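You operate a simulated robot arm through the tools that you are given. There is no shell and no other tool. Be economical: measure what you need, move in short steps, check, and stop when the job is done.

The job below is to be done with a simulated two-armed robot. You get a single attempt, and the scene is never put back.

JOB
Fit the slim paddle on the post in the low tank.
Fine: first try the locked stirrer, then lift the lid to the lids bench with both hands.
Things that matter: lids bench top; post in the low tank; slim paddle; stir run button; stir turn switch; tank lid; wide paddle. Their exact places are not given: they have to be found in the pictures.

The check looks at the end state, three seconds after you hand in, the way a careful person would. Anything else that was tipped, shoved, dropped, spilled or broken makes it a failure. A push-on lid holds only when it is set on centred and level and pressed home; a screw cap is set on level and turned clockwise until tight.

ROBOT AND FRAMES
Two 7-joint arms with two-finger parallel grippers on one trunk, on a base that drives. Base frame: it is fixed to the floor where the robot stands at the start and does not move with it; the origin is under the middle of the robot, x ahead of it, y to its left, z up. Readings come in m, rad, newtons and seconds.
The left shoulder is at the start at [0.07, 0.163, 0.984], the right one opposite. With the tool pointing down near the work surface each hand reaches from about 0.38 to 0.88 m from the robot's upright axis, wherever it stands, measured 20 degrees to its own side. Places, roughly: lids bench top [0.8, 0.9, 0.8]; post in the low tank [1, 0.6, 0.8]; stir run button [0.8, 0, 0.6]; stir turn switch [0.8, 0.1, 0.6]. Payload 3.43 kg a hand.
The tool frame of a hand sits at the grasp point between the pads (the TCP): z along the fingers, y along the line on which they close. The tips reach 0.034 m beyond it. The gripper opens to 0.128 m. The fingers are 0.024 m wide and 0.012 m thick; the gripper's body (0.048 by 0.13 m) begins 0.096 m behind the TCP.
Orientation is that of the tool frame in the base frame, as a unit quaternion [w, x, y, z]. With the fingers straight down and closing along the base's y, the tool's x points along the base's -x, its y along +y and its z along -z.

CONTROLS
- The arms move only by the tool move_arm. It takes "left_plan", "right_plan" or both (then of equal length, played together; a hand with none holds still); each is a list of rows, each a list of 3 entries, a list of its own where there are three numbers: the closure in counts, from 0 (fully open) to 255 (shut), then the shift along the tool's x, y, z in m, then the turn, a rotation vector about the tool's x, y, z in rad. In form: [[claw, [x, y, z], [ax, ay, az]], ...]. A call has 1 to 8 rows; each row shifts and turns the commanded pose from where the row before left it, along the tool's axes as they then stand. Each row takes 0.2 s and may step no farther than 0.05 m and 0.15 rad from the row before; otherwise, or with a gripper value out of range, the whole call is refused. A pose out of reach is approached as far as the arm can. The call stops where the force on the tool passes 40 N (or 10 N more than at its start, if that is more) or the arm is blocked; 0.2 s more then pass. Each finger travels about 0.153 m/s and halts on what it meets, pressing with about 31 N; the grip force reading is that of the motor and also rises with nothing between the fingers. The clock runs only during rows and for 0.2 s after the last one: add rows that do not move to give the fingers time. The reply holds the time, the measured pose of the TCP, the force on the tool along the base axes, the opening and the grip force, in the units named above and with some noise, with the torque about the TCP (base axes, N m) and any sound that the robot's microphone picked up.
- Cameras (640 x 400 px; columns grow to the right, rows downward): "scene" is now at [0.1389, 0.032, 1.2365]; the picture's right is [0.33, -0.95, 0.00], its down [-0.29, -0.10, -0.95] and it looks along [0.90, 0.31, -0.31] (base axes); focal length 214 px, centre (320, 200). "left" rides on the left gripper at [0.076, 0.011, -0.16] in its tool frame; the picture's right is [-0.15, 0.99, 0.00], its down [-0.88, -0.13, -0.46] and it looks along [-0.45, -0.07, 0.89] (tool axes); focal length 234 px, centre (320, 200). "right" rides on the right gripper at [0.076, -0.011, -0.16] in its tool frame; the picture's right is [0.15, 0.99, 0.00], its down [-0.88, 0.13, -0.46] and it looks along [-0.45, 0.07, 0.89] (tool axes); focal length 234 px, centre (320, 200).
- grab_frame(camera): a new picture of that camera. No time passes.
- lift_body(by): slides the trunk up (or, below 0, down) by that many m; the arms and the scene camera ride with it, the base frame stays. It gives what a move gives, with no picture.
- steer(legs): drives the robot by 1 to 6 legs, each [ahead, left, turn to the left] in m, m and rad, along the robot's own axes; the way and the turn of a leg run together, so that a leg with both is an arc; at most 1.5 m and 3.142 rad a leg. The arms and the cameras ride along, it lands a little off, and it stops where it bumps. It gives what a move gives.
- aim_head(pan, tilt): turns the head with the scene camera to pan (to the left, within 1.501 rad either way) and tilt (down, from -0.506 to 1.204), counted from straight ahead of the robot. It gives what a move gives.
- probe_pixels(camera, pixels): there is no depth. For up to 12 entries [column, row, z] of the newest picture of that camera ("zoom" is the newest enlarged one), the place [x, y] in the base frame at which the ray of that pixel passes the height z, good to about 0.002 m. No time passes.
- inspect(camera, box): a new picture of the part [left, top, right, bottom] of that camera's present view, enlarged. No time passes.
- hand_in(): hands the job in; it is judged then, once.

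Keep the steps short. Do not move on a guess: measure, check each grasp and each placing, and mend mistakes. In all there are 80 turns and 58 pictures (those below and enlarged ones count). Leave the grippers open and the arms clear of the work at the hand-in unless told otherwise, and finish with a single line.

The tools are called after "Emit:" as a command line: name --argument value ..., lists and objects as JSON in quotes. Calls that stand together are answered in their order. move_arm: Moves the arms, as the interface text tells. Its arguments: {"type":"object","properties":{"left_plan":{"type":"array"},"right_plan":{"type":"array"}},"required":[]} The other tools are called the same way: lift_body (by) slides the trunk up or down; steer (legs) drives the base; aim_head (pan, tilt) turns the head that bears the scene camera; grab_frame (camera) takes a picture; probe_pixels (camera, pixels) gives the place at which the rays of pixels pass given heights; inspect (camera, box) takes an enlarged picture of a part of a camera's view; hand_in () hands the job in.

At the start:

```text
time: 0.0
left_ee_pos: [0.4182, 0.3112, 1.2693]
left_orientation: [0.0, 0.0, 1.0, 0.001]
left_wrist_force: [-0.1, -0.2, 0.4]
left_wrist_torque: [0.0, 0.02, 0.0]
left_grip_width: 0.1279
left_gripper_force: 0.1
right_ee_pos: [0.434, -0.0796, 1.1762]
right_orientation: [0.0, 0.0, 1.0, 0.001]
right_wrist_force: [-0.3, 0.6, 0.2]
right_wrist_torque: [-0.01, -0.03, -0.03]
right_grip_width: 0.128
right_gripper_force: 0.0
trunk travel left (down, up): [-0.465, 0.475]
robot x, y, heading: [0.0018, 0.0001, 0.002]
head pan, tilt: [0.332, 0.316]
```

scene: 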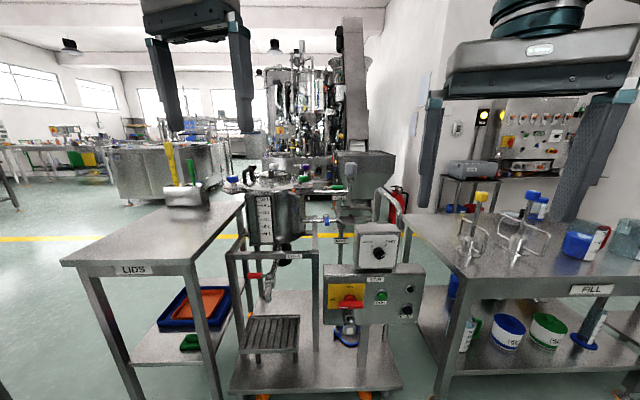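
right: 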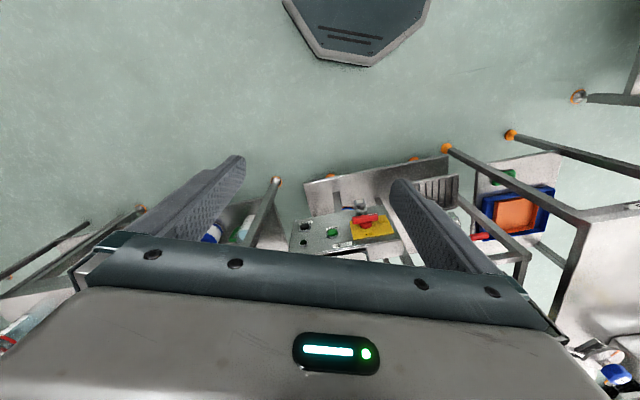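
left: 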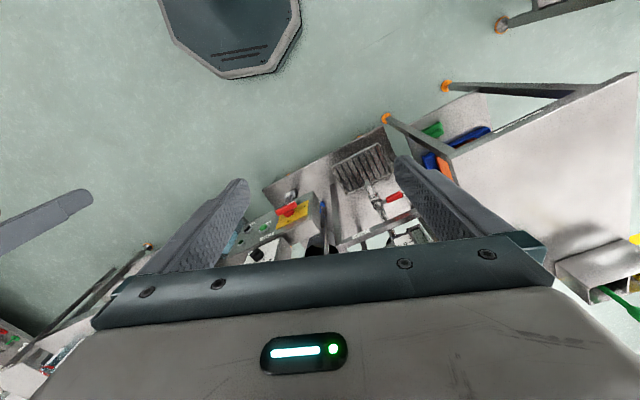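

I'll start with enlarged views of the stir panel, the tank with its lid, and the paddles on the fill bench.

Emit:
inspect --camera "scene" --box '[310, 210, 440, 330]'

Emit:
inspect --camera "scene" --box '[220, 140, 380, 260]'

Emit:
inspect --camera "scene" --box '[400, 170, 640, 320]'

```text
3.33 times, centred on (375, 270) of scene
```

zoom: 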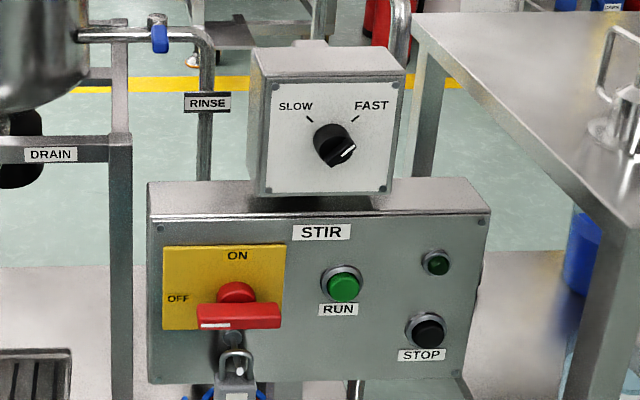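

```text
3.33 times, centred on (300, 200) of scene
```

zoom: 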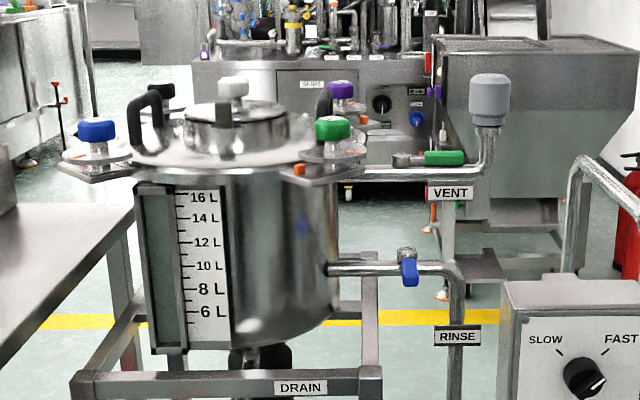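

```text
2.67 times, centred on (520, 245) of scene
```

zoom: 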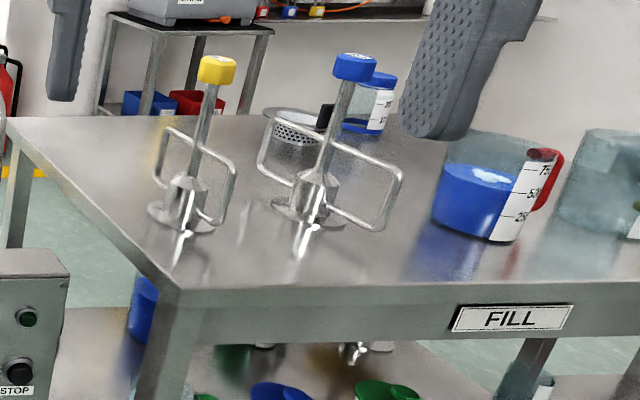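

The switch mark points at OFF and a padlock hangs below it, so it's locked out. The next step is to try RUN. I'll look at the button from the right hand camera to triangulate it, and look at the lid clamps from the left camera.

Emit:
inspect --camera "right" --box '[270, 180, 430, 280]'

Emit:
probe_pixels --camera "scene" --pixels '[[382.3, 296.5, 0.65], [382.3, 296.5, 0.62], [409, 310, 0.62], [409, 310, 0.58], [350, 303, 0.65], [290, 186, 0.9], [290, 186, 1.0], [481, 192, 1.0], [469, 235, 0.8], [534, 192, 1.0], [519, 247, 0.8], [190, 190, 0.8]]'

Emit:
aim_head --pan 0.5 --tilt 0.3

```text
4.00 times, centred on (350, 230) of right
```

zoom: 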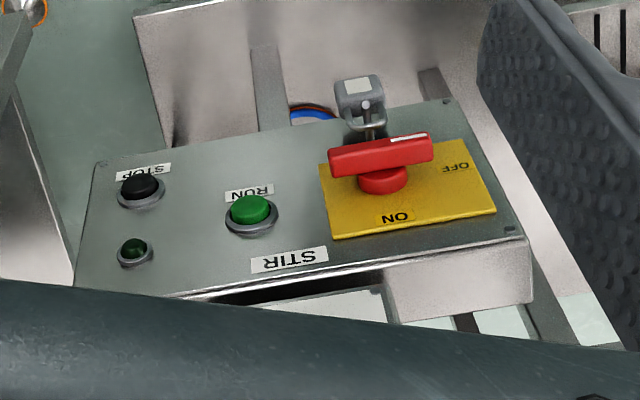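

```text
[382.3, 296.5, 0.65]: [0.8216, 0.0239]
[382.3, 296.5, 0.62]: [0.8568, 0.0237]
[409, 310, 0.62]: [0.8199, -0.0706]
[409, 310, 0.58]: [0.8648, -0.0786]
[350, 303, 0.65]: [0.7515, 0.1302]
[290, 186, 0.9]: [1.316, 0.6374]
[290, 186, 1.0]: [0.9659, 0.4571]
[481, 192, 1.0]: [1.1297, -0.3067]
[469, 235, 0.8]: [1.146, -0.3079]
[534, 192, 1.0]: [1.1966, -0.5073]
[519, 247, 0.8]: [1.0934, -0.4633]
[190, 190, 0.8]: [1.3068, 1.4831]
```

```text
time: 0.7
left_ee_pos: [0.4176, 0.3112, 1.2706]
left_orientation: [-0.001, 0.0, 1.0, 0.0]
left_wrist_force: [-0.3, 0.3, -0.3]
left_wrist_torque: [0.05, -0.01, 0.01]
left_grip_width: 0.128
left_gripper_force: 0.1
right_ee_pos: [0.4332, -0.0802, 1.177]
right_orientation: [-0.001, 0.0, 1.0, 0.0]
right_wrist_force: [-0.4, -0.4, -0.4]
right_wrist_torque: [0.0, -0.02, 0.02]
right_grip_width: 0.1281
right_gripper_force: 0.1
trunk travel left (down, up): [-0.465, 0.475]
robot x, y, heading: [0.001, -0.0011, 0.002]
head pan, tilt: [0.499, 0.3]
```

The panel is turned. Its face normal points along about (-0.97, -0.26), and RUN is near (0.80, 0.024, 0.67). I'll close the right gripper and bring it level in front of the panel.

Emit:
move_arm --right_plan '[[255, [-0.0214, 0.0062, 0.0423], [0, -0.15, 0]], [255, [-0.0148, 0.0062, 0.045], [0, -0.15, 0]], [255, [-0.0079, 0.0062, 0.0467], [0, -0.15, 0]], [255, [-0.0009, 0.0062, 0.0474], [0, -0.15, 0]], [255, [0.0062, 0.0062, 0.047], [0, -0.15, 0]], [255, [0.0131, 0.0062, 0.0456], [0, -0.15, 0]], [255, [0.0198, 0.0062, 0.0431], [0, -0.15, 0]], [255, [0.0261, 0.0062, 0.0396], [0, -0.15, 0]]]'

Emit:
grab_frame --camera "scene"

```text
time: 2.5
left_ee_pos: [0.4198, 0.3114, 1.2687]
left_orientation: [-0.001, 0.0, 1.0, 0.001]
left_wrist_force: [0.0, 0.2, 0.1]
left_wrist_torque: [0.04, 0.0, 0.06]
left_grip_width: 0.1281
left_gripper_force: 0.1
right_ee_pos: [0.605, -0.0337, 0.8354]
right_orientation: [0.564, 0.001, 0.826, 0.0]
right_wrist_force: [0.8, 0.0, 0.1]
right_wrist_torque: [0.0, 0.03, 0.0]
right_grip_width: 0.0
right_gripper_force: 31.5
trunk travel left (down, up): [-0.465, 0.475]
robot x, y, heading: [-0.0002, 0.0001, 0.001]
head pan, tilt: [0.499, 0.3]
```

```text
50 pictures are left
```

scene: 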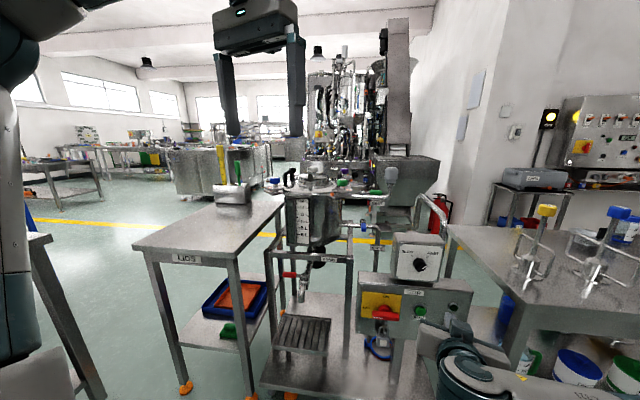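

The hand is on its way and clear of everything. I'll finish levelling it and yaw it to match the panel.

Emit:
move_arm --right_plan '[[255, [0.0316, 0.0062, 0.0352], [0, -0.15, 0]], [255, [0.0366, 0.0062, 0.0302], [0, -0.15, 0]], [255, [0.0407, 0.0062, 0.0243], [0, -0.0708, 0]], [255, [0.0423, 0.0062, 0.0214], [0, 0, 0]], [255, [0, 0, 0], [-0.13, 0, 0]], [255, [0, 0, 0], [-0.13, 0, 0]], [255, [0, 0, 0], [0, 0, 0]]]'

Emit:
inspect --camera "scene" --box '[340, 220, 500, 340]'

Emit:
grab_frame --camera "right"

```text
time: 4.1
left_ee_pos: [0.4187, 0.3108, 1.2701]
left_orientation: [0.0, 0.0, 1.0, 0.0]
left_wrist_force: [-0.6, 0.6, 0.0]
left_wrist_torque: [0.01, -0.02, 0.01]
left_grip_width: 0.1283
left_gripper_force: 0.1
right_ee_pos: [0.6907, -0.0071, 0.6677]
right_orientation: [0.7, -0.092, 0.702, 0.092]
right_wrist_force: [0.6, -0.9, 0.0]
right_wrist_torque: [0.02, -0.01, 0.01]
right_grip_width: 0.0
right_gripper_force: 30.8
trunk travel left (down, up): [-0.465, 0.475]
robot x, y, heading: [0.0024, -0.0008, 0.002]
head pan, tilt: [0.499, 0.3]
```

```text
3.33 times, centred on (420, 280) of scene
```

zoom: 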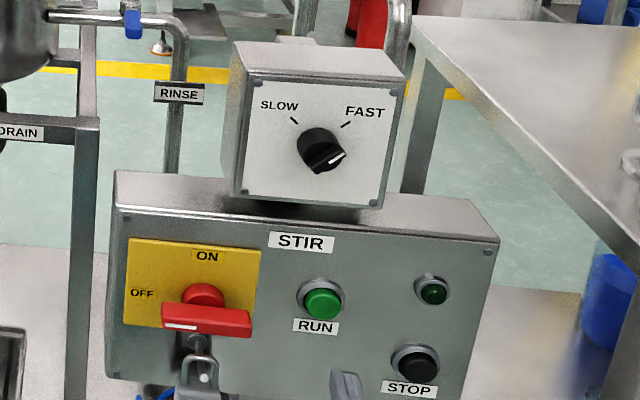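

```text
48 pictures are left
```

right: 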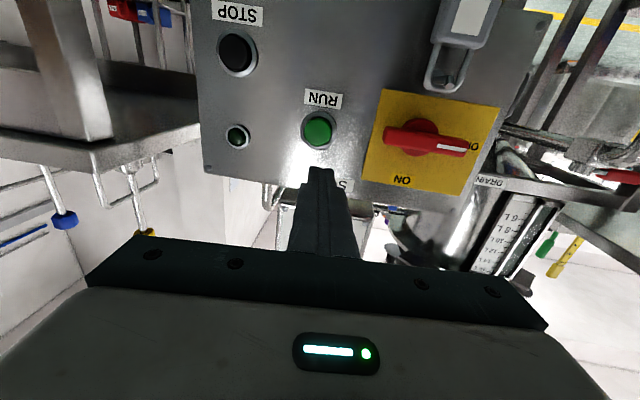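

From the right camera, the tip is at (320,172) and RUN at (317,130). RUN therefore sits about 0.021 below my axis, 0.005 to the side and about 0.10 ahead of the tips. I'll correct that and advance part of the way.

Emit:
move_arm --right_plan '[[255, [0.021, -0.005, 0], [0, 0, 0]], [255, [0, 0, 0.04], [0, 0, 0]], [255, [0, 0, 0.03], [0, 0, 0]], [255, [0, 0, 0], [0, 0, 0]]]'

Emit:
grab_frame --camera "right"

```text
time: 5.1
left_ee_pos: [0.4179, 0.3114, 1.2708]
left_orientation: [-0.001, 0.0, 1.0, 0.0]
left_wrist_force: [-0.2, 0.6, -0.6]
left_wrist_torque: [-0.01, -0.05, -0.02]
left_grip_width: 0.1278
left_gripper_force: 0.0
right_ee_pos: [0.7585, 0.0077, 0.6472]
right_orientation: [0.7, -0.092, 0.702, 0.093]
right_wrist_force: [-0.3, -0.2, -0.6]
right_wrist_torque: [0.0, 0.01, 0.02]
right_grip_width: 0.0
right_gripper_force: 31.0
trunk travel left (down, up): [-0.465, 0.475]
robot x, y, heading: [-0.0009, 0.0029, -0.004]
head pan, tilt: [0.499, 0.3]
```

```text
47 pictures are left
```

right: 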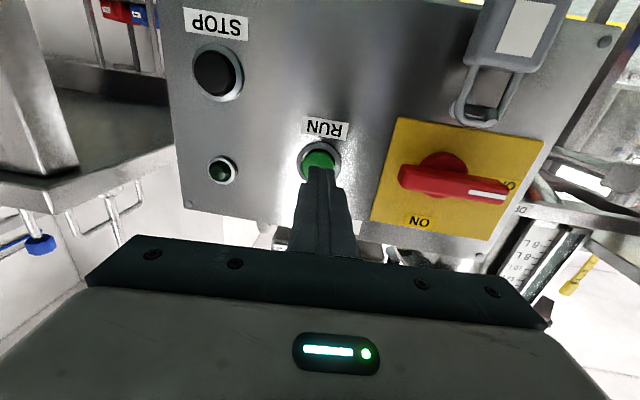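

The axis is now within about 3 mm of the button. I'll creep forward until it presses.

Emit:
move_arm --right_plan '[[255, [0.003, 0, 0.015], [0, 0, 0]], [255, [0, 0, 0.01], [0, 0, 0]], [255, [0, 0, 0.006], [0, 0, 0]], [255, [0, 0, 0.005], [0, 0, 0]], [255, [0, 0, 0.004], [0, 0, 0]], [255, [0, 0, 0], [0, 0, 0]]]'

Emit:
inspect --camera "right" --box '[200, 80, 440, 230]'

```text
time: 6.5
left_ee_pos: [0.4146, 0.3113, 1.2713]
left_orientation: [0.001, 0.0, 1.0, 0.001]
left_wrist_force: [0.6, -0.9, 0.3]
left_wrist_torque: [0.0, 0.01, -0.03]
left_grip_width: 0.128
left_gripper_force: 0.0
right_ee_pos: [0.7948, 0.0177, 0.6448]
right_orientation: [0.701, -0.092, 0.701, 0.093]
right_wrist_force: [-33.4, -6.1, -2.2]
right_wrist_torque: [0.02, 0.01, 0.29]
right_grip_width: 0.0
right_gripper_force: 31.0
trunk travel left (down, up): [-0.465, 0.475]
robot x, y, heading: [-0.0006, -0.0004, -0.002]
head pan, tilt: [0.499, 0.3]
heard: click
```

```text
2.67 times, centred on (320, 155) of right
```

zoom: 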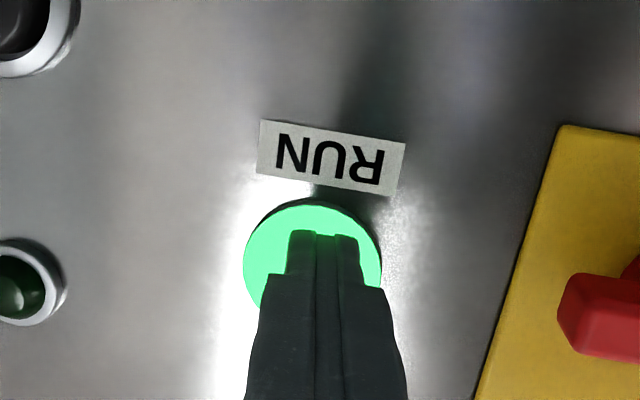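

I heard a click and no motor, and the run lamp at left stays dark. I'll back off and check again.

Emit:
move_arm --right_plan '[[255, [0, 0, -0.03], [0, 0, 0]], [255, [0, 0, -0.04], [0, 0, 0]], [255, [0, 0, 0], [0, 0, 0]]]'

Emit:
grab_frame --camera "right"

Emit:
inspect --camera "scene" --box '[250, 150, 410, 250]'

```text
time: 7.3
left_ee_pos: [0.4194, 0.3115, 1.269]
left_orientation: [-0.001, 0.0, 1.0, 0.0]
left_wrist_force: [0.1, 0.7, 0.0]
left_wrist_torque: [-0.01, 0.05, 0.01]
left_grip_width: 0.1281
left_gripper_force: 0.0
right_ee_pos: [0.7305, 0.0013, 0.6423]
right_orientation: [0.7, -0.091, 0.702, 0.092]
right_wrist_force: [-0.2, 0.0, 0.0]
right_wrist_torque: [0.0, -0.01, 0.02]
right_grip_width: 0.0
right_gripper_force: 30.8
trunk travel left (down, up): [-0.465, 0.475]
robot x, y, heading: [-0.0005, 0.0001, 0.005]
head pan, tilt: [0.499, 0.3]
```

```text
45 pictures are left
```

right: 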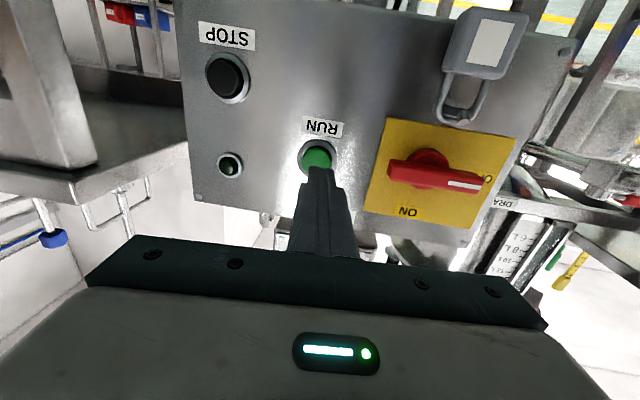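

```text
4.00 times, centred on (330, 200) of scene
```

zoom: 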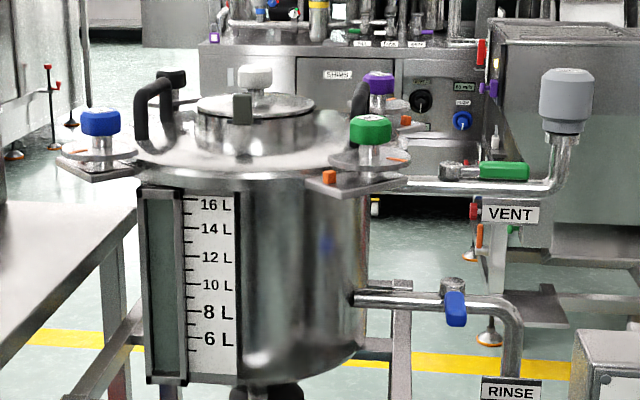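

Lockout is confirmed: the button is dark, there's no running sound and nothing turns. I'll fold the right arm back, and measure the benches and tank in the present scene view.

Emit:
move_arm --right_plan '[[255, [0, 0, -0.03], [0.13, 0, 0]], [255, [0, 0, -0.03], [0.13, 0, 0]], [255, [-0.0423, -0.0062, -0.0214], [0, 0.1208, 0]], [255, [-0.0394, -0.0062, -0.0263], [0, 0.15, 0]], [255, [-0.0351, -0.0062, -0.0319], [0, 0.15, 0]], [255, [-0.0299, -0.0062, -0.0368], [0, 0.15, 0]], [255, [-0.024, -0.0062, -0.0409], [0, 0.15, 0]], [255, [-0.0177, -0.0062, -0.044], [0, 0.15, 0]]]'

Emit:
move_arm --right_plan '[[255, [-0.0108, -0.0062, -0.0462], [0, 0.15, 0]], [200, [-0.0039, -0.0062, -0.0473], [0, 0.15, 0]], [100, [0.0032, -0.0062, -0.0473], [0, 0.15, 0]], [0, [0.0102, -0.0062, -0.0463], [0, 0.15, 0]], [0, [0.0171, -0.0062, -0.0442], [0, 0.1, 0]], [0, [0, 0, 0], [0, 0, 0]]]'

Emit:
probe_pixels --camera "scene" --pixels '[[133, 247, 0.8], [236, 255, 0.8], [285, 195, 0.8], [262, 390, 0.15], [383, 397, 0.15], [290, 180, 1.0], [314, 180, 1.0], [339, 180, 1.0], [448, 228, 0.8], [536, 312, 0.8], [318, 180, 0.95], [290, 188, 0.95]]'

```text
time: 8.0
left_ee_pos: [0.4182, 0.3114, 1.2703]
left_orientation: [0.0, 0.001, 1.0, -0.001]
left_wrist_force: [-0.4, 1.1, 1.4]
left_wrist_torque: [-0.04, 0.0, 0.0]
left_grip_width: 0.1279
left_gripper_force: 0.1
right_ee_pos: [0.6766, -0.0973, 0.6136]
right_orientation: [0.701, -0.072, 0.705, -0.08]
right_wrist_force: [0.5, -0.5, 0.8]
right_wrist_torque: [-0.02, 0.03, 0.0]
right_grip_width: 0.0001
right_gripper_force: 31.3
trunk travel left (down, up): [-0.465, 0.475]
robot x, y, heading: [-0.0001, 0.0016, -0.001]
head pan, tilt: [0.499, 0.3]
stopped in row 3 (right hand): the arm was blocked; the commanded pose is now the measured one
```

```text
time: 9.0
left_ee_pos: [0.418, 0.3114, 1.2691]
left_orientation: [0.0, 0.0, 1.0, -0.001]
left_wrist_force: [-0.2, -0.1, 0.4]
left_wrist_torque: [0.01, 0.0, 0.01]
left_grip_width: 0.1281
left_gripper_force: 0.0
right_ee_pos: [0.4978, -0.1598, 0.6471]
right_orientation: [0.47, -0.104, 0.858, -0.176]
right_wrist_force: [-0.3, 0.6, -0.1]
right_wrist_torque: [0.02, -0.02, 0.0]
right_grip_width: 0.128
right_gripper_force: 0.1
right hand out of reach, approached as far as the arm can: row 5
trunk travel left (down, up): [-0.465, 0.475]
robot x, y, heading: [0.0011, -0.0002, -0.005]
head pan, tilt: [0.499, 0.3]
stopped in row 5 (right hand): the arm was blocked; the commanded pose is now the measured one
```

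```text
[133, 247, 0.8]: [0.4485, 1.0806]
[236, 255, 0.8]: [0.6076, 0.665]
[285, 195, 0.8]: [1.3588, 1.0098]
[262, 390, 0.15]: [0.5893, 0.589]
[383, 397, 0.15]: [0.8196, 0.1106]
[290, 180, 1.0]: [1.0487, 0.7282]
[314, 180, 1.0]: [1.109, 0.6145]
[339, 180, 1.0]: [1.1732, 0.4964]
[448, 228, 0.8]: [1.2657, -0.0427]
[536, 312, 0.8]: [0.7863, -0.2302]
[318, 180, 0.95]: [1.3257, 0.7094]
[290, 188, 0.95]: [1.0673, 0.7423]
```

The wrist reached a joint limit on the way back, with no contact force. The right hand is now tilted at (0.50, -0.16, 0.65). I'll lift it up and forward, then bring it back to pointing down.

Emit:
move_arm --right_plan '[[0, [-0.0415, -0.0163, -0.003], [0, 0, 0]], [0, [-0.0415, -0.0163, -0.003], [0, 0, 0]], [0, [-0.0415, -0.0163, -0.003], [0, 0, 0]], [0, [-0.0415, -0.0163, -0.003], [0, 0, 0]], [0, [0, 0, 0], [-0.0463, 0.1236, 0.0274]], [0, [0, 0, 0], [-0.0463, 0.1236, 0.0274]], [0, [0, 0, 0], [-0.0463, 0.1236, 0.0274]], [0, [0, 0, 0], [-0.0463, 0.1236, 0.0274]]]'

Emit:
aim_head --pan 0.4 --tilt 0.6

Emit:
grab_frame --camera "scene"

```text
time: 9.8
left_ee_pos: [0.4192, 0.3106, 1.2696]
left_orientation: [-0.001, 0.0, 1.0, 0.001]
left_wrist_force: [0.1, -0.9, 0.2]
left_wrist_torque: [0.0, -0.03, 0.02]
left_grip_width: 0.1279
left_gripper_force: 0.1
right_ee_pos: [0.5475, -0.2131, 0.7368]
right_orientation: [0.449, -0.133, 0.847, -0.25]
right_wrist_force: [0.5, 0.1, 0.1]
right_wrist_torque: [0.01, 0.0, 0.0]
right_grip_width: 0.128
right_gripper_force: 0.1
trunk travel left (down, up): [-0.465, 0.475]
robot x, y, heading: [0.0008, 0.0001, -0.002]
head pan, tilt: [0.499, 0.3]
stopped in row 3 (right hand): the arm was blocked; the commanded pose is now the measured one
```

```text
time: 10.6
left_ee_pos: [0.4178, 0.3102, 1.2697]
left_orientation: [0.0, 0.001, 1.0, 0.001]
left_wrist_force: [-0.1, -0.5, 0.5]
left_wrist_torque: [0.03, 0.01, 0.01]
left_grip_width: 0.1279
left_gripper_force: 0.1
right_ee_pos: [0.5467, -0.2135, 0.737]
right_orientation: [0.449, -0.135, 0.847, -0.25]
right_wrist_force: [0.8, 0.4, 0.4]
right_wrist_torque: [0.05, -0.01, 0.01]
right_grip_width: 0.1282
right_gripper_force: 0.0
trunk travel left (down, up): [-0.465, 0.475]
robot x, y, heading: [-0.0002, -0.0007, -0.0]
head pan, tilt: [0.4, 0.6]
```

```text
43 pictures are left
```

scene: 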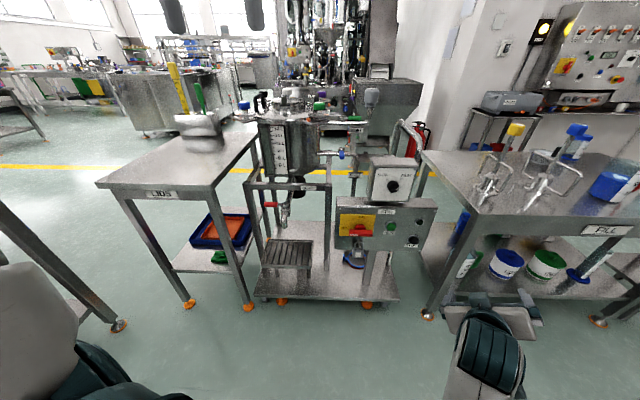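

There's no contact on the hand, so this is a joint limit again. Turning the fingers downward where it stands should free the wrist, so I'll try that alone.

Emit:
move_arm --right_plan '[[0, [0, 0, 0], [-0.066, 0.1184, 0.0354]], [0, [0, 0, 0], [-0.066, 0.1184, 0.0354]], [0, [0, 0, 0], [-0.066, 0.1184, 0.0354]], [0, [0, 0, 0], [-0.066, 0.1184, 0.0354]], [0, [0, 0, 0], [-0.066, 0.1184, 0.0354]], [0, [0, 0, 0], [-0.066, 0.1184, 0.0354]], [0, [0, 0, 0], [-0.066, 0.1184, 0.0354]], [0, [0, 0, 0], [-0.066, 0.1184, 0.0354]]]'

```text
time: 11.3
left_ee_pos: [0.418, 0.3123, 1.2711]
left_orientation: [0.001, 0.001, 1.0, 0.0]
left_wrist_force: [1.0, 0.0, 0.1]
left_wrist_torque: [0.01, 0.03, 0.01]
left_grip_width: 0.1282
left_gripper_force: 0.1
right_ee_pos: [0.5452, -0.272, 0.7341]
right_orientation: [0.3, -0.091, 0.917, -0.246]
right_wrist_force: [0.1, 0.1, 0.1]
right_wrist_torque: [0.01, -0.03, 0.0]
right_grip_width: 0.128
right_gripper_force: 0.0
trunk travel left (down, up): [-0.465, 0.475]
robot x, y, heading: [-0.0018, 0.0005, 0.001]
head pan, tilt: [0.4, 0.6]
stopped in row 3 (right hand): the arm was blocked; the commanded pose is now the measured one
```

It's freeing up: the tilt is less, and the arm wants to go outward to the right. I'll move it up and right, then keep turning.

Emit:
move_arm --right_plan '[[0, [-0.0114, -0.0349, -0.0165], [0, 0, 0]], [0, [-0.0114, -0.0349, -0.0165], [0, 0, 0]], [0, [-0.0114, -0.0349, -0.0165], [0, 0, 0]], [0, [0, 0, 0], [-0.084, 0.103, 0.031]], [0, [0, 0, 0], [-0.084, 0.103, 0.031]], [0, [0, 0, 0], [-0.084, 0.103, 0.031]], [0, [0, 0, 0], [-0.084, 0.103, 0.031]], [0, [0, 0, 0], [-0.084, 0.103, 0.031]]]'

```text
time: 13.1
left_ee_pos: [0.4187, 0.3114, 1.2708]
left_orientation: [0.0, 0.0, 1.0, 0.0]
left_wrist_force: [-0.7, -0.3, -0.6]
left_wrist_torque: [-0.02, 0.0, 0.0]
left_grip_width: 0.128
left_gripper_force: 0.0
right_ee_pos: [0.5917, -0.3834, 0.8084]
right_orientation: [0.051, -0.017, 0.998, -0.042]
right_wrist_force: [-0.1, -0.2, 0.7]
right_wrist_torque: [0.03, 0.0, -0.01]
right_grip_width: 0.1281
right_gripper_force: 0.1
right hand out of reach, approached as far as the arm can: row 4, 5, 6, 7
trunk travel left (down, up): [-0.465, 0.475]
robot x, y, heading: [0.0, 0.0003, -0.003]
head pan, tilt: [0.4, 0.6]
```

It's free. Now I'll level it and bring it up to a compact carry pose.

Emit:
move_arm --right_plan '[[0, [0, 0, -0.04], [-0.084, 0.102, 0.034]], [0, [0, 0, -0.05], [0, 0, 0]], [0, [0, 0, -0.05], [0, 0, 0]], [0, [0.02, 0.02, -0.04], [0, 0, 0]], [0, [0.02, 0.02, -0.04], [0, 0, 0]], [0, [0.03, 0.02, -0.03], [0, 0, 0]], [0, [0.03, 0.02, -0.03], [0, 0, 0]], [0, [0, 0, 0], [0, 0, 0]]]'

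Emit:
inspect --camera "scene" --box '[220, 70, 380, 170]'

Emit:
probe_pixels --camera "scene" --pixels '[[97, 184, 0.8], [215, 187, 0.8], [258, 132, 0.8], [420, 152, 0.8], [475, 214, 0.8], [640, 217, 0.8], [250, 298, 0.15], [400, 300, 0.15], [250, 308, 0], [190, 305, 0], [367, 306, 0], [427, 315, 0]]'

```text
time: 14.9
left_ee_pos: [0.4193, 0.3107, 1.2705]
left_orientation: [0.0, 0.001, 1.0, 0.0]
left_wrist_force: [0.0, 0.1, -0.4]
left_wrist_torque: [-0.02, 0.03, -0.01]
left_grip_width: 0.1278
left_gripper_force: 0.1
right_ee_pos: [0.5024, -0.39, 1.0796]
right_orientation: [0.0, 0.001, 1.0, 0.0]
right_wrist_force: [-0.3, -0.3, -0.2]
right_wrist_torque: [0.0, 0.03, 0.05]
right_grip_width: 0.1278
right_gripper_force: 0.0
right hand out of reach, approached as far as the arm can: row 4, 5, 6, 7
trunk travel left (down, up): [-0.465, 0.475]
robot x, y, heading: [-0.0008, 0.005, -0.002]
head pan, tilt: [0.4, 0.6]
```

```text
4.00 times, centred on (300, 120) of scene
```

zoom: 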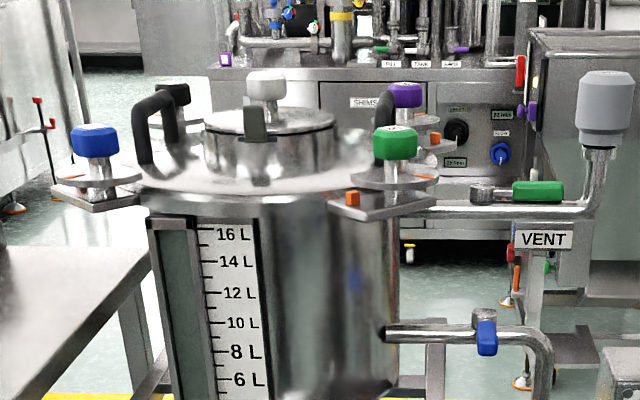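

```text
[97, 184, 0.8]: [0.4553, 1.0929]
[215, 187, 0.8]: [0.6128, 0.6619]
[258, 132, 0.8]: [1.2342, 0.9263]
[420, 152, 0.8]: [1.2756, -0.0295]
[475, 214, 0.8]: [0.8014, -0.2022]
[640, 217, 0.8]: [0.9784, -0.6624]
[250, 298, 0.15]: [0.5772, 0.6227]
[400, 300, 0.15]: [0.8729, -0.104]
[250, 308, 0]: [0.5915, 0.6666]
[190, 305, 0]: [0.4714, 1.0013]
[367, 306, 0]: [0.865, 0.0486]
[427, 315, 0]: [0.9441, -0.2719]
```

The station is turned by about 0.36 rad. The lids bench is to the left of the tank, and the FILL table with the yellow slim paddle is to the right. I'll raise the trunk for a view from above, then drive up squarely in front of the tank.

Emit:
lift_body --by 0.2

Emit:
steer --legs '[[0.0, 0.31, 0], [0.24, 0, 0], [0, 0, 0.36]]'

Emit:
aim_head --pan 0.0 --tilt 0.75

Emit:
grab_frame --camera "scene"

```text
time: 17.1
left_ee_pos: [0.4186, 0.31, 1.4703]
left_orientation: [0.001, 0.0, 1.0, 0.0]
left_wrist_force: [0.6, -0.3, -0.5]
left_wrist_torque: [0.03, -0.02, -0.02]
left_grip_width: 0.1283
left_gripper_force: 0.0
right_ee_pos: [0.5038, -0.3903, 1.2795]
right_orientation: [0.0, 0.001, 1.0, 0.0]
right_wrist_force: [0.0, -0.3, 0.3]
right_wrist_torque: [0.03, -0.02, -0.01]
right_grip_width: 0.1279
right_gripper_force: 0.1
trunk travel left (down, up): [-0.665, 0.275]
robot x, y, heading: [0.0004, -0.0007, -0.004]
head pan, tilt: [0.4, 0.6]
```

```text
time: 21.7
left_ee_pos: [0.5219, 0.7571, 1.4703]
left_orientation: [0.0, -0.177, 0.984, 0.0]
left_wrist_force: [-0.2, -0.5, 0.0]
left_wrist_torque: [0.02, 0.01, 0.04]
left_grip_width: 0.128
left_gripper_force: 0.0
right_ee_pos: [0.8453, 0.1307, 1.2781]
right_orientation: [0.0, -0.177, 0.984, 0.001]
right_wrist_force: [0.0, -0.3, -0.7]
right_wrist_torque: [0.01, 0.03, -0.04]
right_grip_width: 0.1282
right_gripper_force: 0.2
trunk travel left (down, up): [-0.665, 0.275]
robot x, y, heading: [0.2385, 0.3228, 0.356]
head pan, tilt: [0.4, 0.6]
```

```text
time: 22.6
left_ee_pos: [0.5227, 0.7577, 1.4693]
left_orientation: [0.0, -0.177, 0.984, -0.001]
left_wrist_force: [0.5, -0.2, -0.5]
left_wrist_torque: [0.01, -0.01, 0.03]
left_grip_width: 0.1279
left_gripper_force: 0.1
right_ee_pos: [0.8478, 0.1309, 1.2795]
right_orientation: [0.0, -0.178, 0.984, 0.0]
right_wrist_force: [0.6, 0.4, 0.6]
right_wrist_torque: [0.01, 0.01, 0.04]
right_grip_width: 0.1283
right_gripper_force: 0.0
trunk travel left (down, up): [-0.665, 0.275]
robot x, y, heading: [0.2368, 0.3217, 0.356]
head pan, tilt: [0.0, 0.75]
```

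```text
41 pictures are left
```

scene: 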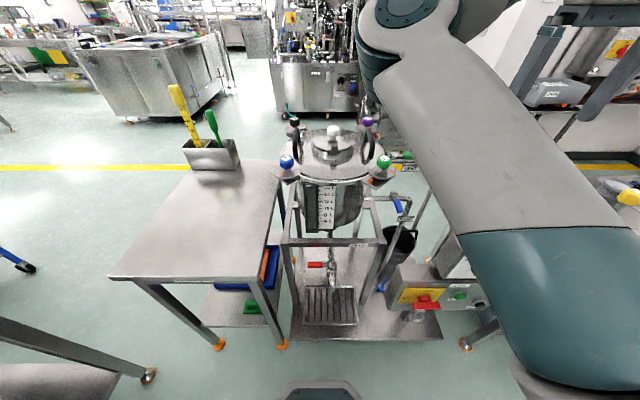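

That's a good view. I'll enlarge the lid.

Emit:
inspect --camera "scene" --box '[265, 105, 409, 195]'

Emit:
probe_pixels --camera "scene" --pixels '[[333, 132, 1.05], [333, 150, 0.95], [300, 140, 1.0], [366, 148, 1.0], [287, 162, 0.97], [384, 162, 0.97], [108, 277, 0.8], [260, 278, 0.8], [275, 160, 0.8], [240, 166, 0.8], [188, 168, 0.8], [196, 160, 0.8]]'

```text
4.44 times, centred on (337, 150) of scene
```

zoom: 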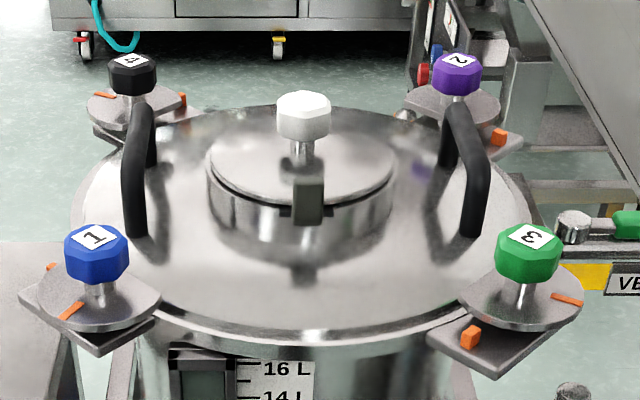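

```text
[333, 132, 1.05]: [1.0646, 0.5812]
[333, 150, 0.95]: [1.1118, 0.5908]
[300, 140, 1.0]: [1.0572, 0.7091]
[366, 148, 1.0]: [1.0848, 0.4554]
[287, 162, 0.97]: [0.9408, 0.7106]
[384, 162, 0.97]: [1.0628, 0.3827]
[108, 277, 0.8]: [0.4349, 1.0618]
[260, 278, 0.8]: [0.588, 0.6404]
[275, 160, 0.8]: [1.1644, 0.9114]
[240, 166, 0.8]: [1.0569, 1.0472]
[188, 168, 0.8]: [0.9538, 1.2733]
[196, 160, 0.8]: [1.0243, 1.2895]
```

The four numbered clamps have D-shaped discs, and I must know whether any of them still hold the lid. I'll bring the left hand camera above the lid.

Emit:
move_arm --left_plan '[[0, [-0.032, -0.029, 0.01], [0, 0, 0]], [0, [-0.032, -0.029, 0.01], [0, 0, 0]], [0, [-0.032, -0.029, 0.01], [0, 0, 0]], [0, [-0.032, -0.029, 0.01], [0, 0, 0]], [0, [-0.032, -0.029, 0.01], [0, 0, 0]], [0, [-0.032, -0.029, 0.01], [0, 0, 0]], [0, [-0.032, -0.029, 0.02], [0, 0, 0]], [0, [-0.032, -0.029, 0.02], [0, 0, 0]]]'

Emit:
move_arm --left_plan '[[0, [-0.032, -0.029, 0.02], [0, 0, 0]], [0, [-0.032, -0.029, 0.02], [0, 0, 0]], [0, [-0.032, -0.029, 0.02], [0, 0, 0]], [0, [0, 0, 0], [0, 0, 0]]]'

Emit:
grab_frame --camera "left"

```text
time: 24.4
left_ee_pos: [0.7093, 0.7149, 1.2836]
left_orientation: [0.0, -0.177, 0.984, 0.0]
left_wrist_force: [-0.3, 0.0, 0.0]
left_wrist_torque: [0.02, 0.0, 0.03]
left_grip_width: 0.128
left_gripper_force: 0.0
left hand out of reach, approached as far as the arm can: row 2, 3, 4, 5, 6, 7, 8
right_ee_pos: [0.8471, 0.1327, 1.2792]
right_orientation: [0.0, -0.177, 0.984, 0.0]
right_wrist_force: [0.5, 0.8, 0.2]
right_wrist_torque: [-0.01, 0.03, 0.01]
right_grip_width: 0.1279
right_gripper_force: 0.1
trunk travel left (down, up): [-0.665, 0.275]
robot x, y, heading: [0.2409, 0.322, 0.356]
head pan, tilt: [0.0, 0.75]
```

```text
time: 25.4
left_ee_pos: [0.7356, 0.7261, 1.2452]
left_orientation: [0.0, -0.177, 0.984, 0.0]
left_wrist_force: [0.2, 0.5, 0.5]
left_wrist_torque: [0.02, -0.02, 0.03]
left_grip_width: 0.1279
left_gripper_force: 0.0
left hand out of reach, approached as far as the arm can: row 1, 2, 3
right_ee_pos: [0.8469, 0.1307, 1.2791]
right_orientation: [-0.001, -0.177, 0.984, -0.001]
right_wrist_force: [-0.5, -0.3, -0.6]
right_wrist_torque: [0.0, 0.02, 0.01]
right_grip_width: 0.1283
right_gripper_force: 0.1
trunk travel left (down, up): [-0.665, 0.275]
robot x, y, heading: [0.2399, 0.3244, 0.354]
head pan, tilt: [0.0, 0.75]
```

```text
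39 pictures are left
```

left: 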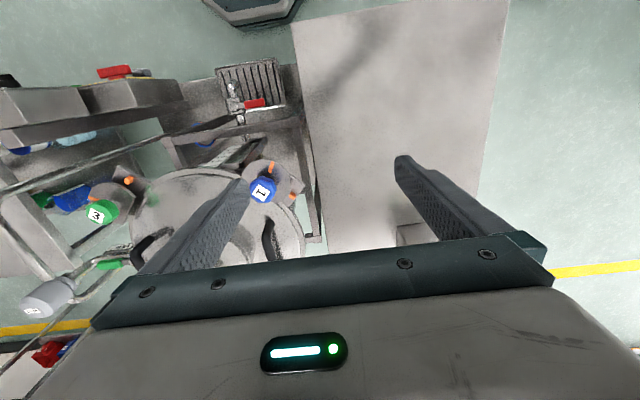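

Emit:
inspect --camera "left" --box '[60, 150, 316, 310]'

Emit:
inspect --camera "scene" --box '[268, 140, 332, 190]'

Emit:
inspect --camera "scene" --box '[350, 110, 414, 195]'

```text
2.50 times, centred on (188, 230) of left
```

zoom: 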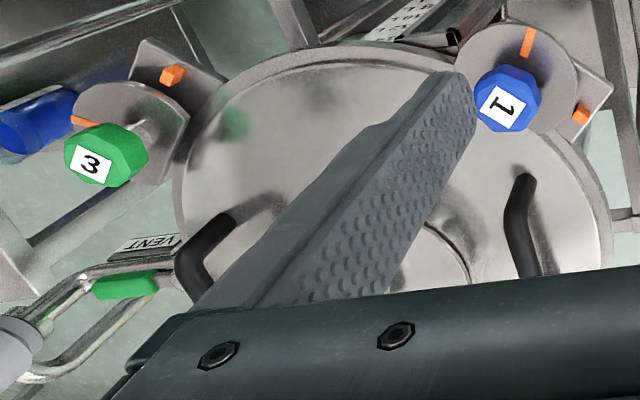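

```text
8.00 times, centred on (300, 165) of scene
```

zoom: 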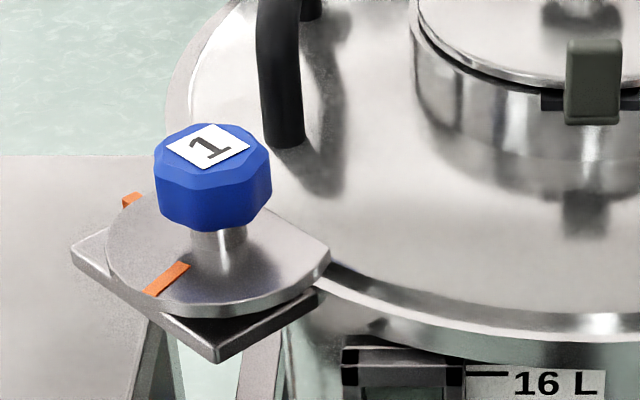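

```text
4.71 times, centred on (382, 152) of scene
```

zoom: 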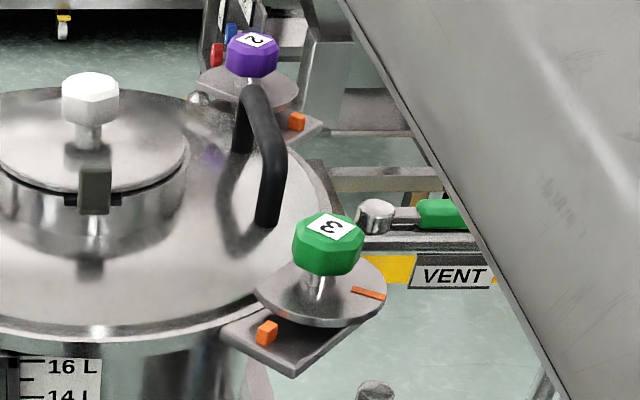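

Every disc I can see has its flat side toward the lid with the mark pointing outward, so those clamps are released. Next I'll triangulate the lid parts between the scene and left cameras.

Emit:
probe_pixels --camera "scene" --pixels '[[286.5, 158.5, 1.0], [286.5, 158.5, 1.05], [295.4, 132, 1.0], [295.4, 132, 1.05], [369.3, 131, 1.0], [369.3, 131, 1.05], [295.6, 158, 0.93], [372, 158, 0.93]]'

Emit:
probe_pixels --camera "left" --pixels '[[263, 190, 1.0], [263, 190, 1.05], [269.5, 221, 1.0], [269.5, 221, 1.05], [149, 238, 1.0], [149, 238, 1.05], [269.5, 221, 0.93], [149, 238, 0.93]]'

```text
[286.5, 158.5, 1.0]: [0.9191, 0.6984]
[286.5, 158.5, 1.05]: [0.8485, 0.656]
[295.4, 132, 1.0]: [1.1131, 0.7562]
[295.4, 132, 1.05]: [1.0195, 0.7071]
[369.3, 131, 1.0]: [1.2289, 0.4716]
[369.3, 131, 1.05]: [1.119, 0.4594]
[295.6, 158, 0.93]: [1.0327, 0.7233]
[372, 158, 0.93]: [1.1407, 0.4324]
```

```text
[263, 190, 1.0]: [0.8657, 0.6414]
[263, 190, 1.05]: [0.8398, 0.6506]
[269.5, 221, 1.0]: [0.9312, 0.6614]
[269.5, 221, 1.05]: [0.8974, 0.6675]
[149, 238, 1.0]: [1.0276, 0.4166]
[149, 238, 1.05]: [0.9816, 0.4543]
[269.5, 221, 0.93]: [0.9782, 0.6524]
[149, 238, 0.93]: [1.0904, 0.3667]
```

I get knob 1 at (0.834, 0.65, 1.06), the lid plate at z≈1.00, and handle bars at z≈1.09 about ±0.126 either side of the lid centre near (1.02, 0.56). I'll edge the base 0.06 forward and 0.05 right to centre on the lid, then check the hands.

Emit:
steer --legs '[[0.06, -0.05, 0]]'

Emit:
move_arm --left_plan '[[110, [0, -0.02, -0.02], [0, 0, 0]], [110, [0, 0, 0], [0, 0, 0]]]' --right_plan '[[110, [-0.04, 0.02, 0.0], [0, 0, 0]], [110, [-0.04, 0.02, 0.0], [0, 0, 0]]]'

```text
time: 26.4
left_ee_pos: [0.8067, 0.7033, 1.2443]
left_orientation: [0.001, -0.178, 0.984, -0.001]
left_wrist_force: [0.2, 0.6, -1.0]
left_wrist_torque: [0.02, 0.01, -0.04]
left_grip_width: 0.1278
left_gripper_force: 0.1
right_ee_pos: [0.9186, 0.1086, 1.2806]
right_orientation: [0.001, -0.178, 0.984, -0.001]
right_wrist_force: [0.4, 0.3, -0.7]
right_wrist_torque: [-0.02, 0.0, -0.04]
right_grip_width: 0.128
right_gripper_force: 0.0
trunk travel left (down, up): [-0.665, 0.275]
robot x, y, heading: [0.3143, 0.295, 0.358]
head pan, tilt: [0.0, 0.75]
```

```text
time: 27.0
left_ee_pos: [0.8037, 0.6983, 1.252]
left_orientation: [0.0, -0.18, 0.984, -0.001]
left_wrist_force: [0.4, 0.2, -0.4]
left_wrist_torque: [-0.02, 0.0, -0.02]
left_grip_width: 0.0728
left_gripper_force: 0.0
left hand out of reach, approached as far as the arm can: row 1
right_ee_pos: [0.985, 0.1617, 1.2788]
right_orientation: [0.0, -0.178, 0.984, -0.001]
right_wrist_force: [0.3, 0.5, -0.4]
right_wrist_torque: [-0.03, 0.03, 0.0]
right_grip_width: 0.0725
right_gripper_force: 0.0
right hand out of reach, approached as far as the arm can: row 1
trunk travel left (down, up): [-0.665, 0.275]
robot x, y, heading: [0.3067, 0.2956, 0.356]
head pan, tilt: [0.0, 0.75]
```

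The left hand's command is parked out of reach at about u 0.77, z 1.33. I'll bring both hands lower to stations above their handles, at z≈1.20.

Emit:
move_arm --left_plan '[[110, [0.0036, 0.0312, 0.026], [0, 0, 0]], [110, [0.0036, 0.0312, 0.026], [0, 0, 0]], [110, [0.0036, 0.0312, 0.026], [0, 0, 0]], [110, [0.0036, 0.0312, 0.026], [0, 0, 0]], [110, [0.0036, 0.0312, 0.026], [0, 0, 0]], [110, [0, 0, 0], [0, 0, 0]], [110, [0, 0, 0], [0, 0, 0]]]' --right_plan '[[110, [-0.028, 0.039, 0.013], [0, 0, 0]], [110, [-0.028, 0.039, 0.013], [0, 0, 0]], [110, [-0.028, 0.039, 0.013], [0, 0, 0]], [110, [-0.028, 0.039, 0.013], [0, 0, 0]], [110, [-0.028, 0.039, 0.013], [0, 0, 0]], [110, [-0.028, 0.039, 0.013], [0, 0, 0]], [110, [0, 0, 0], [0, 0, 0]]]'

Emit:
grab_frame --camera "scene"

Emit:
grab_frame --camera "left"

Emit:
grab_frame --camera "right"

```text
time: 28.6
left_ee_pos: [0.7321, 0.8372, 1.1237]
left_orientation: [0.001, -0.178, 0.984, 0.0]
left_wrist_force: [-0.1, -0.8, 0.0]
left_wrist_torque: [0.02, -0.05, -0.01]
left_grip_width: 0.0729
left_gripper_force: 0.1
right_ee_pos: [1.0879, 0.3563, 1.1919]
right_orientation: [0.001, -0.179, 0.984, 0.0]
right_wrist_force: [-1.0, 0.6, -0.3]
right_wrist_torque: [0.01, -0.01, -0.01]
right_grip_width: 0.073
right_gripper_force: 0.1
right hand out of reach, approached as far as the arm can: row 1, 2, 3, 4
trunk travel left (down, up): [-0.665, 0.275]
robot x, y, heading: [0.3132, 0.2966, 0.36]
head pan, tilt: [0.0, 0.75]
```

```text
35 pictures are left
```

scene: 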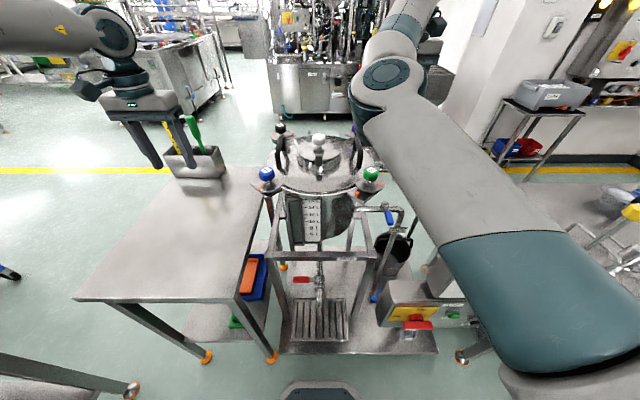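

```text
34 pictures are left
```

left: 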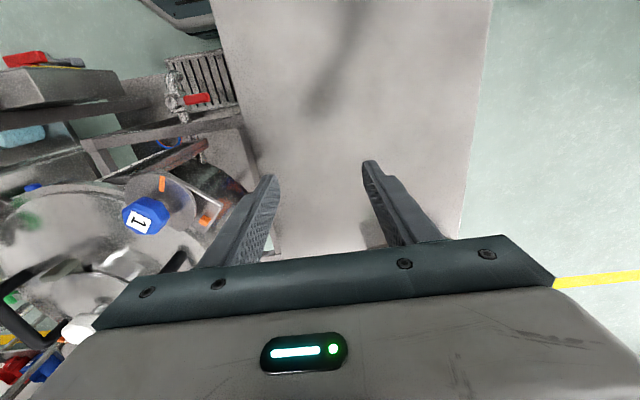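

```text
33 pictures are left
```

right: 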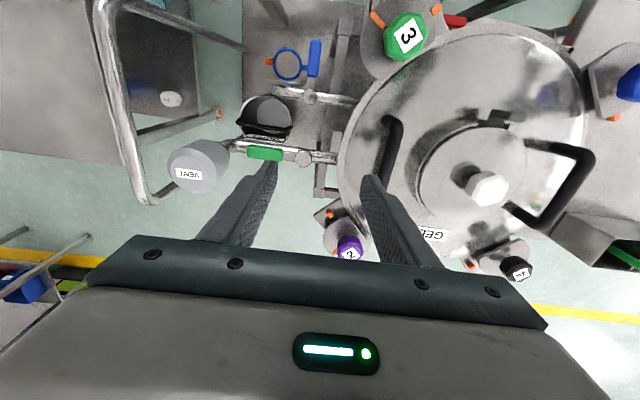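

The right camera shows all four clamp marks pointing outward and no disc over the lid, so they're released. I'll enlarge the right view to place both handle bars.

Emit:
inspect --camera "right" --box '[320, 90, 640, 290]'

Emit:
probe_pixels --camera "right" --pixels '[[595, 155, 1.09], [540, 228, 1.09], [530, 144, 1.0], [505, 206, 1.0], [488, 188, 1.1], [340, 155, 1.0], [584, 110, 1.0], [406, 35, 1.06]]'

Emit:
probe_pixels --camera "scene" --pixels '[[281, 140, 1.09], [281, 140, 1.1], [283, 170, 1.0], [357, 140, 1.09], [319, 135, 1.1], [319, 150, 1.05], [359, 170, 1.0], [370, 172, 1.06], [267, 172, 1.06]]'

```text
2.00 times, centred on (480, 190) of right
```

zoom: 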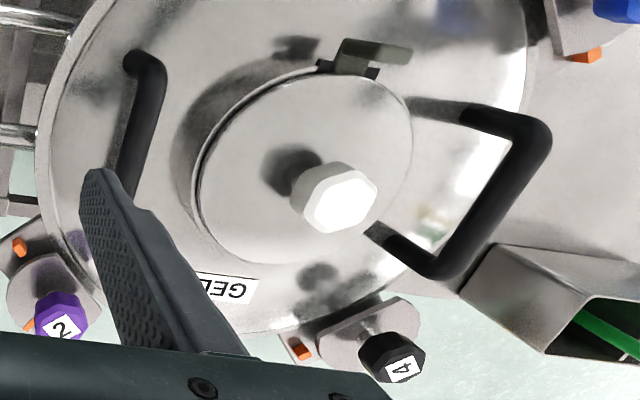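

```text
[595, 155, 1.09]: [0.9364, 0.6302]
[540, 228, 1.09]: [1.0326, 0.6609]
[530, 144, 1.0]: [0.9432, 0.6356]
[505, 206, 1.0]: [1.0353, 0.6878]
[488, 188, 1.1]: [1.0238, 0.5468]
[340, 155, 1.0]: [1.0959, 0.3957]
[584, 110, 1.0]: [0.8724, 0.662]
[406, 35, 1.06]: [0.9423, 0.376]
```

```text
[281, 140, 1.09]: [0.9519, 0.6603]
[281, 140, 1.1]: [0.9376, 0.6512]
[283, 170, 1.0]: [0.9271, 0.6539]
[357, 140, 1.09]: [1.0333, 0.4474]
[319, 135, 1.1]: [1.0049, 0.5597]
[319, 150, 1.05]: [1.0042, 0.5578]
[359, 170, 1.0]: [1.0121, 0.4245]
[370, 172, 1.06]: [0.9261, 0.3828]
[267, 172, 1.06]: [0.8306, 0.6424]
```

Left handle centre is about (0.98, 0.66), the right about (1.05, 0.447), and the lid centre about (1.016, 0.555). I'll move both hands over the handles at z≈1.18.

Emit:
move_arm --left_plan '[[110, [0, 0, -0.03], [0, 0, 0]], [110, [0, 0, -0.025], [0, 0, 0]], [110, [-0.029, -0.0405, 0], [0, 0, 0]], [110, [-0.029, -0.0405, 0], [0, 0, 0]], [110, [-0.029, -0.0405, 0], [0, 0, 0]], [110, [-0.029, -0.0405, 0], [0, 0, 0]], [110, [-0.029, -0.0405, 0], [0, 0, 0]], [110, [-0.029, -0.0405, 0], [0, 0, 0]]]' --right_plan '[[110, [0, 0.03, 0.005], [0, 0, 0]], [110, [0, 0.03, 0.005], [0, 0, 0]], [110, [0, 0.035, 0], [0, 0, 0]], [110, [0, 0, 0], [0, 0, 0]], [110, [0, 0, 0], [0, 0, 0]], [110, [0, 0, 0], [0, 0, 0]], [110, [0, 0, 0], [0, 0, 0]], [110, [0, 0, 0], [0, 0, 0]]]'

Emit:
grab_frame --camera "left"

Emit:
grab_frame --camera "right"

```text
time: 30.4
left_ee_pos: [0.8508, 0.7249, 1.1489]
left_orientation: [0.0, -0.177, 0.984, 0.0]
left_wrist_force: [-0.2, -0.3, -0.2]
left_wrist_torque: [0.0, 0.01, 0.03]
left_grip_width: 0.0726
left_gripper_force: 0.1
left hand out of reach, approached as far as the arm can: row 6, 7, 8
right_ee_pos: [1.1052, 0.3962, 1.1829]
right_orientation: [0.0, -0.178, 0.984, -0.001]
right_wrist_force: [0.3, -0.5, 0.6]
right_wrist_torque: [-0.02, 0.03, 0.0]
right_grip_width: 0.0728
right_gripper_force: 0.1
right hand out of reach, approached as far as the arm can: row 1, 2, 3
trunk travel left (down, up): [-0.665, 0.275]
robot x, y, heading: [0.3108, 0.2957, 0.356]
head pan, tilt: [0.0, 0.75]
```

```text
31 pictures are left
```

left: 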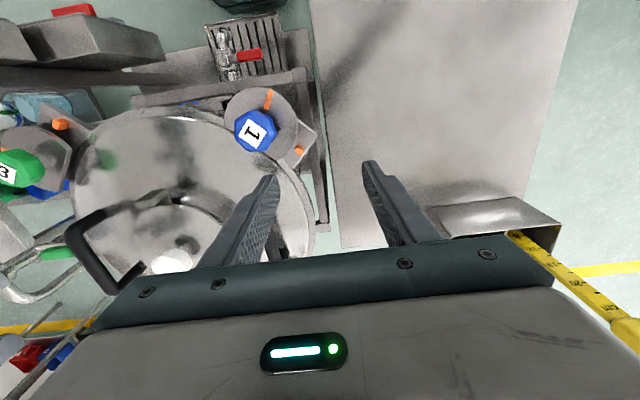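

```text
30 pictures are left
```

right: 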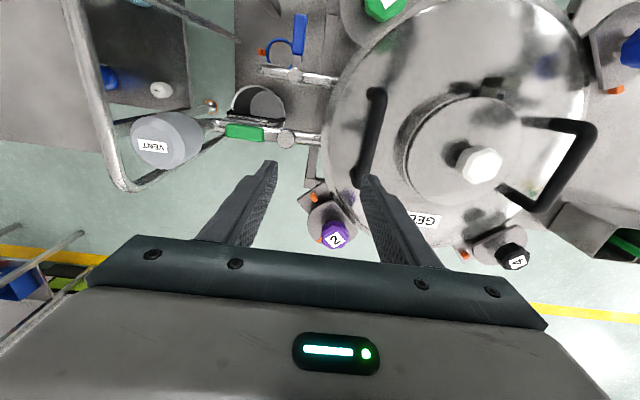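

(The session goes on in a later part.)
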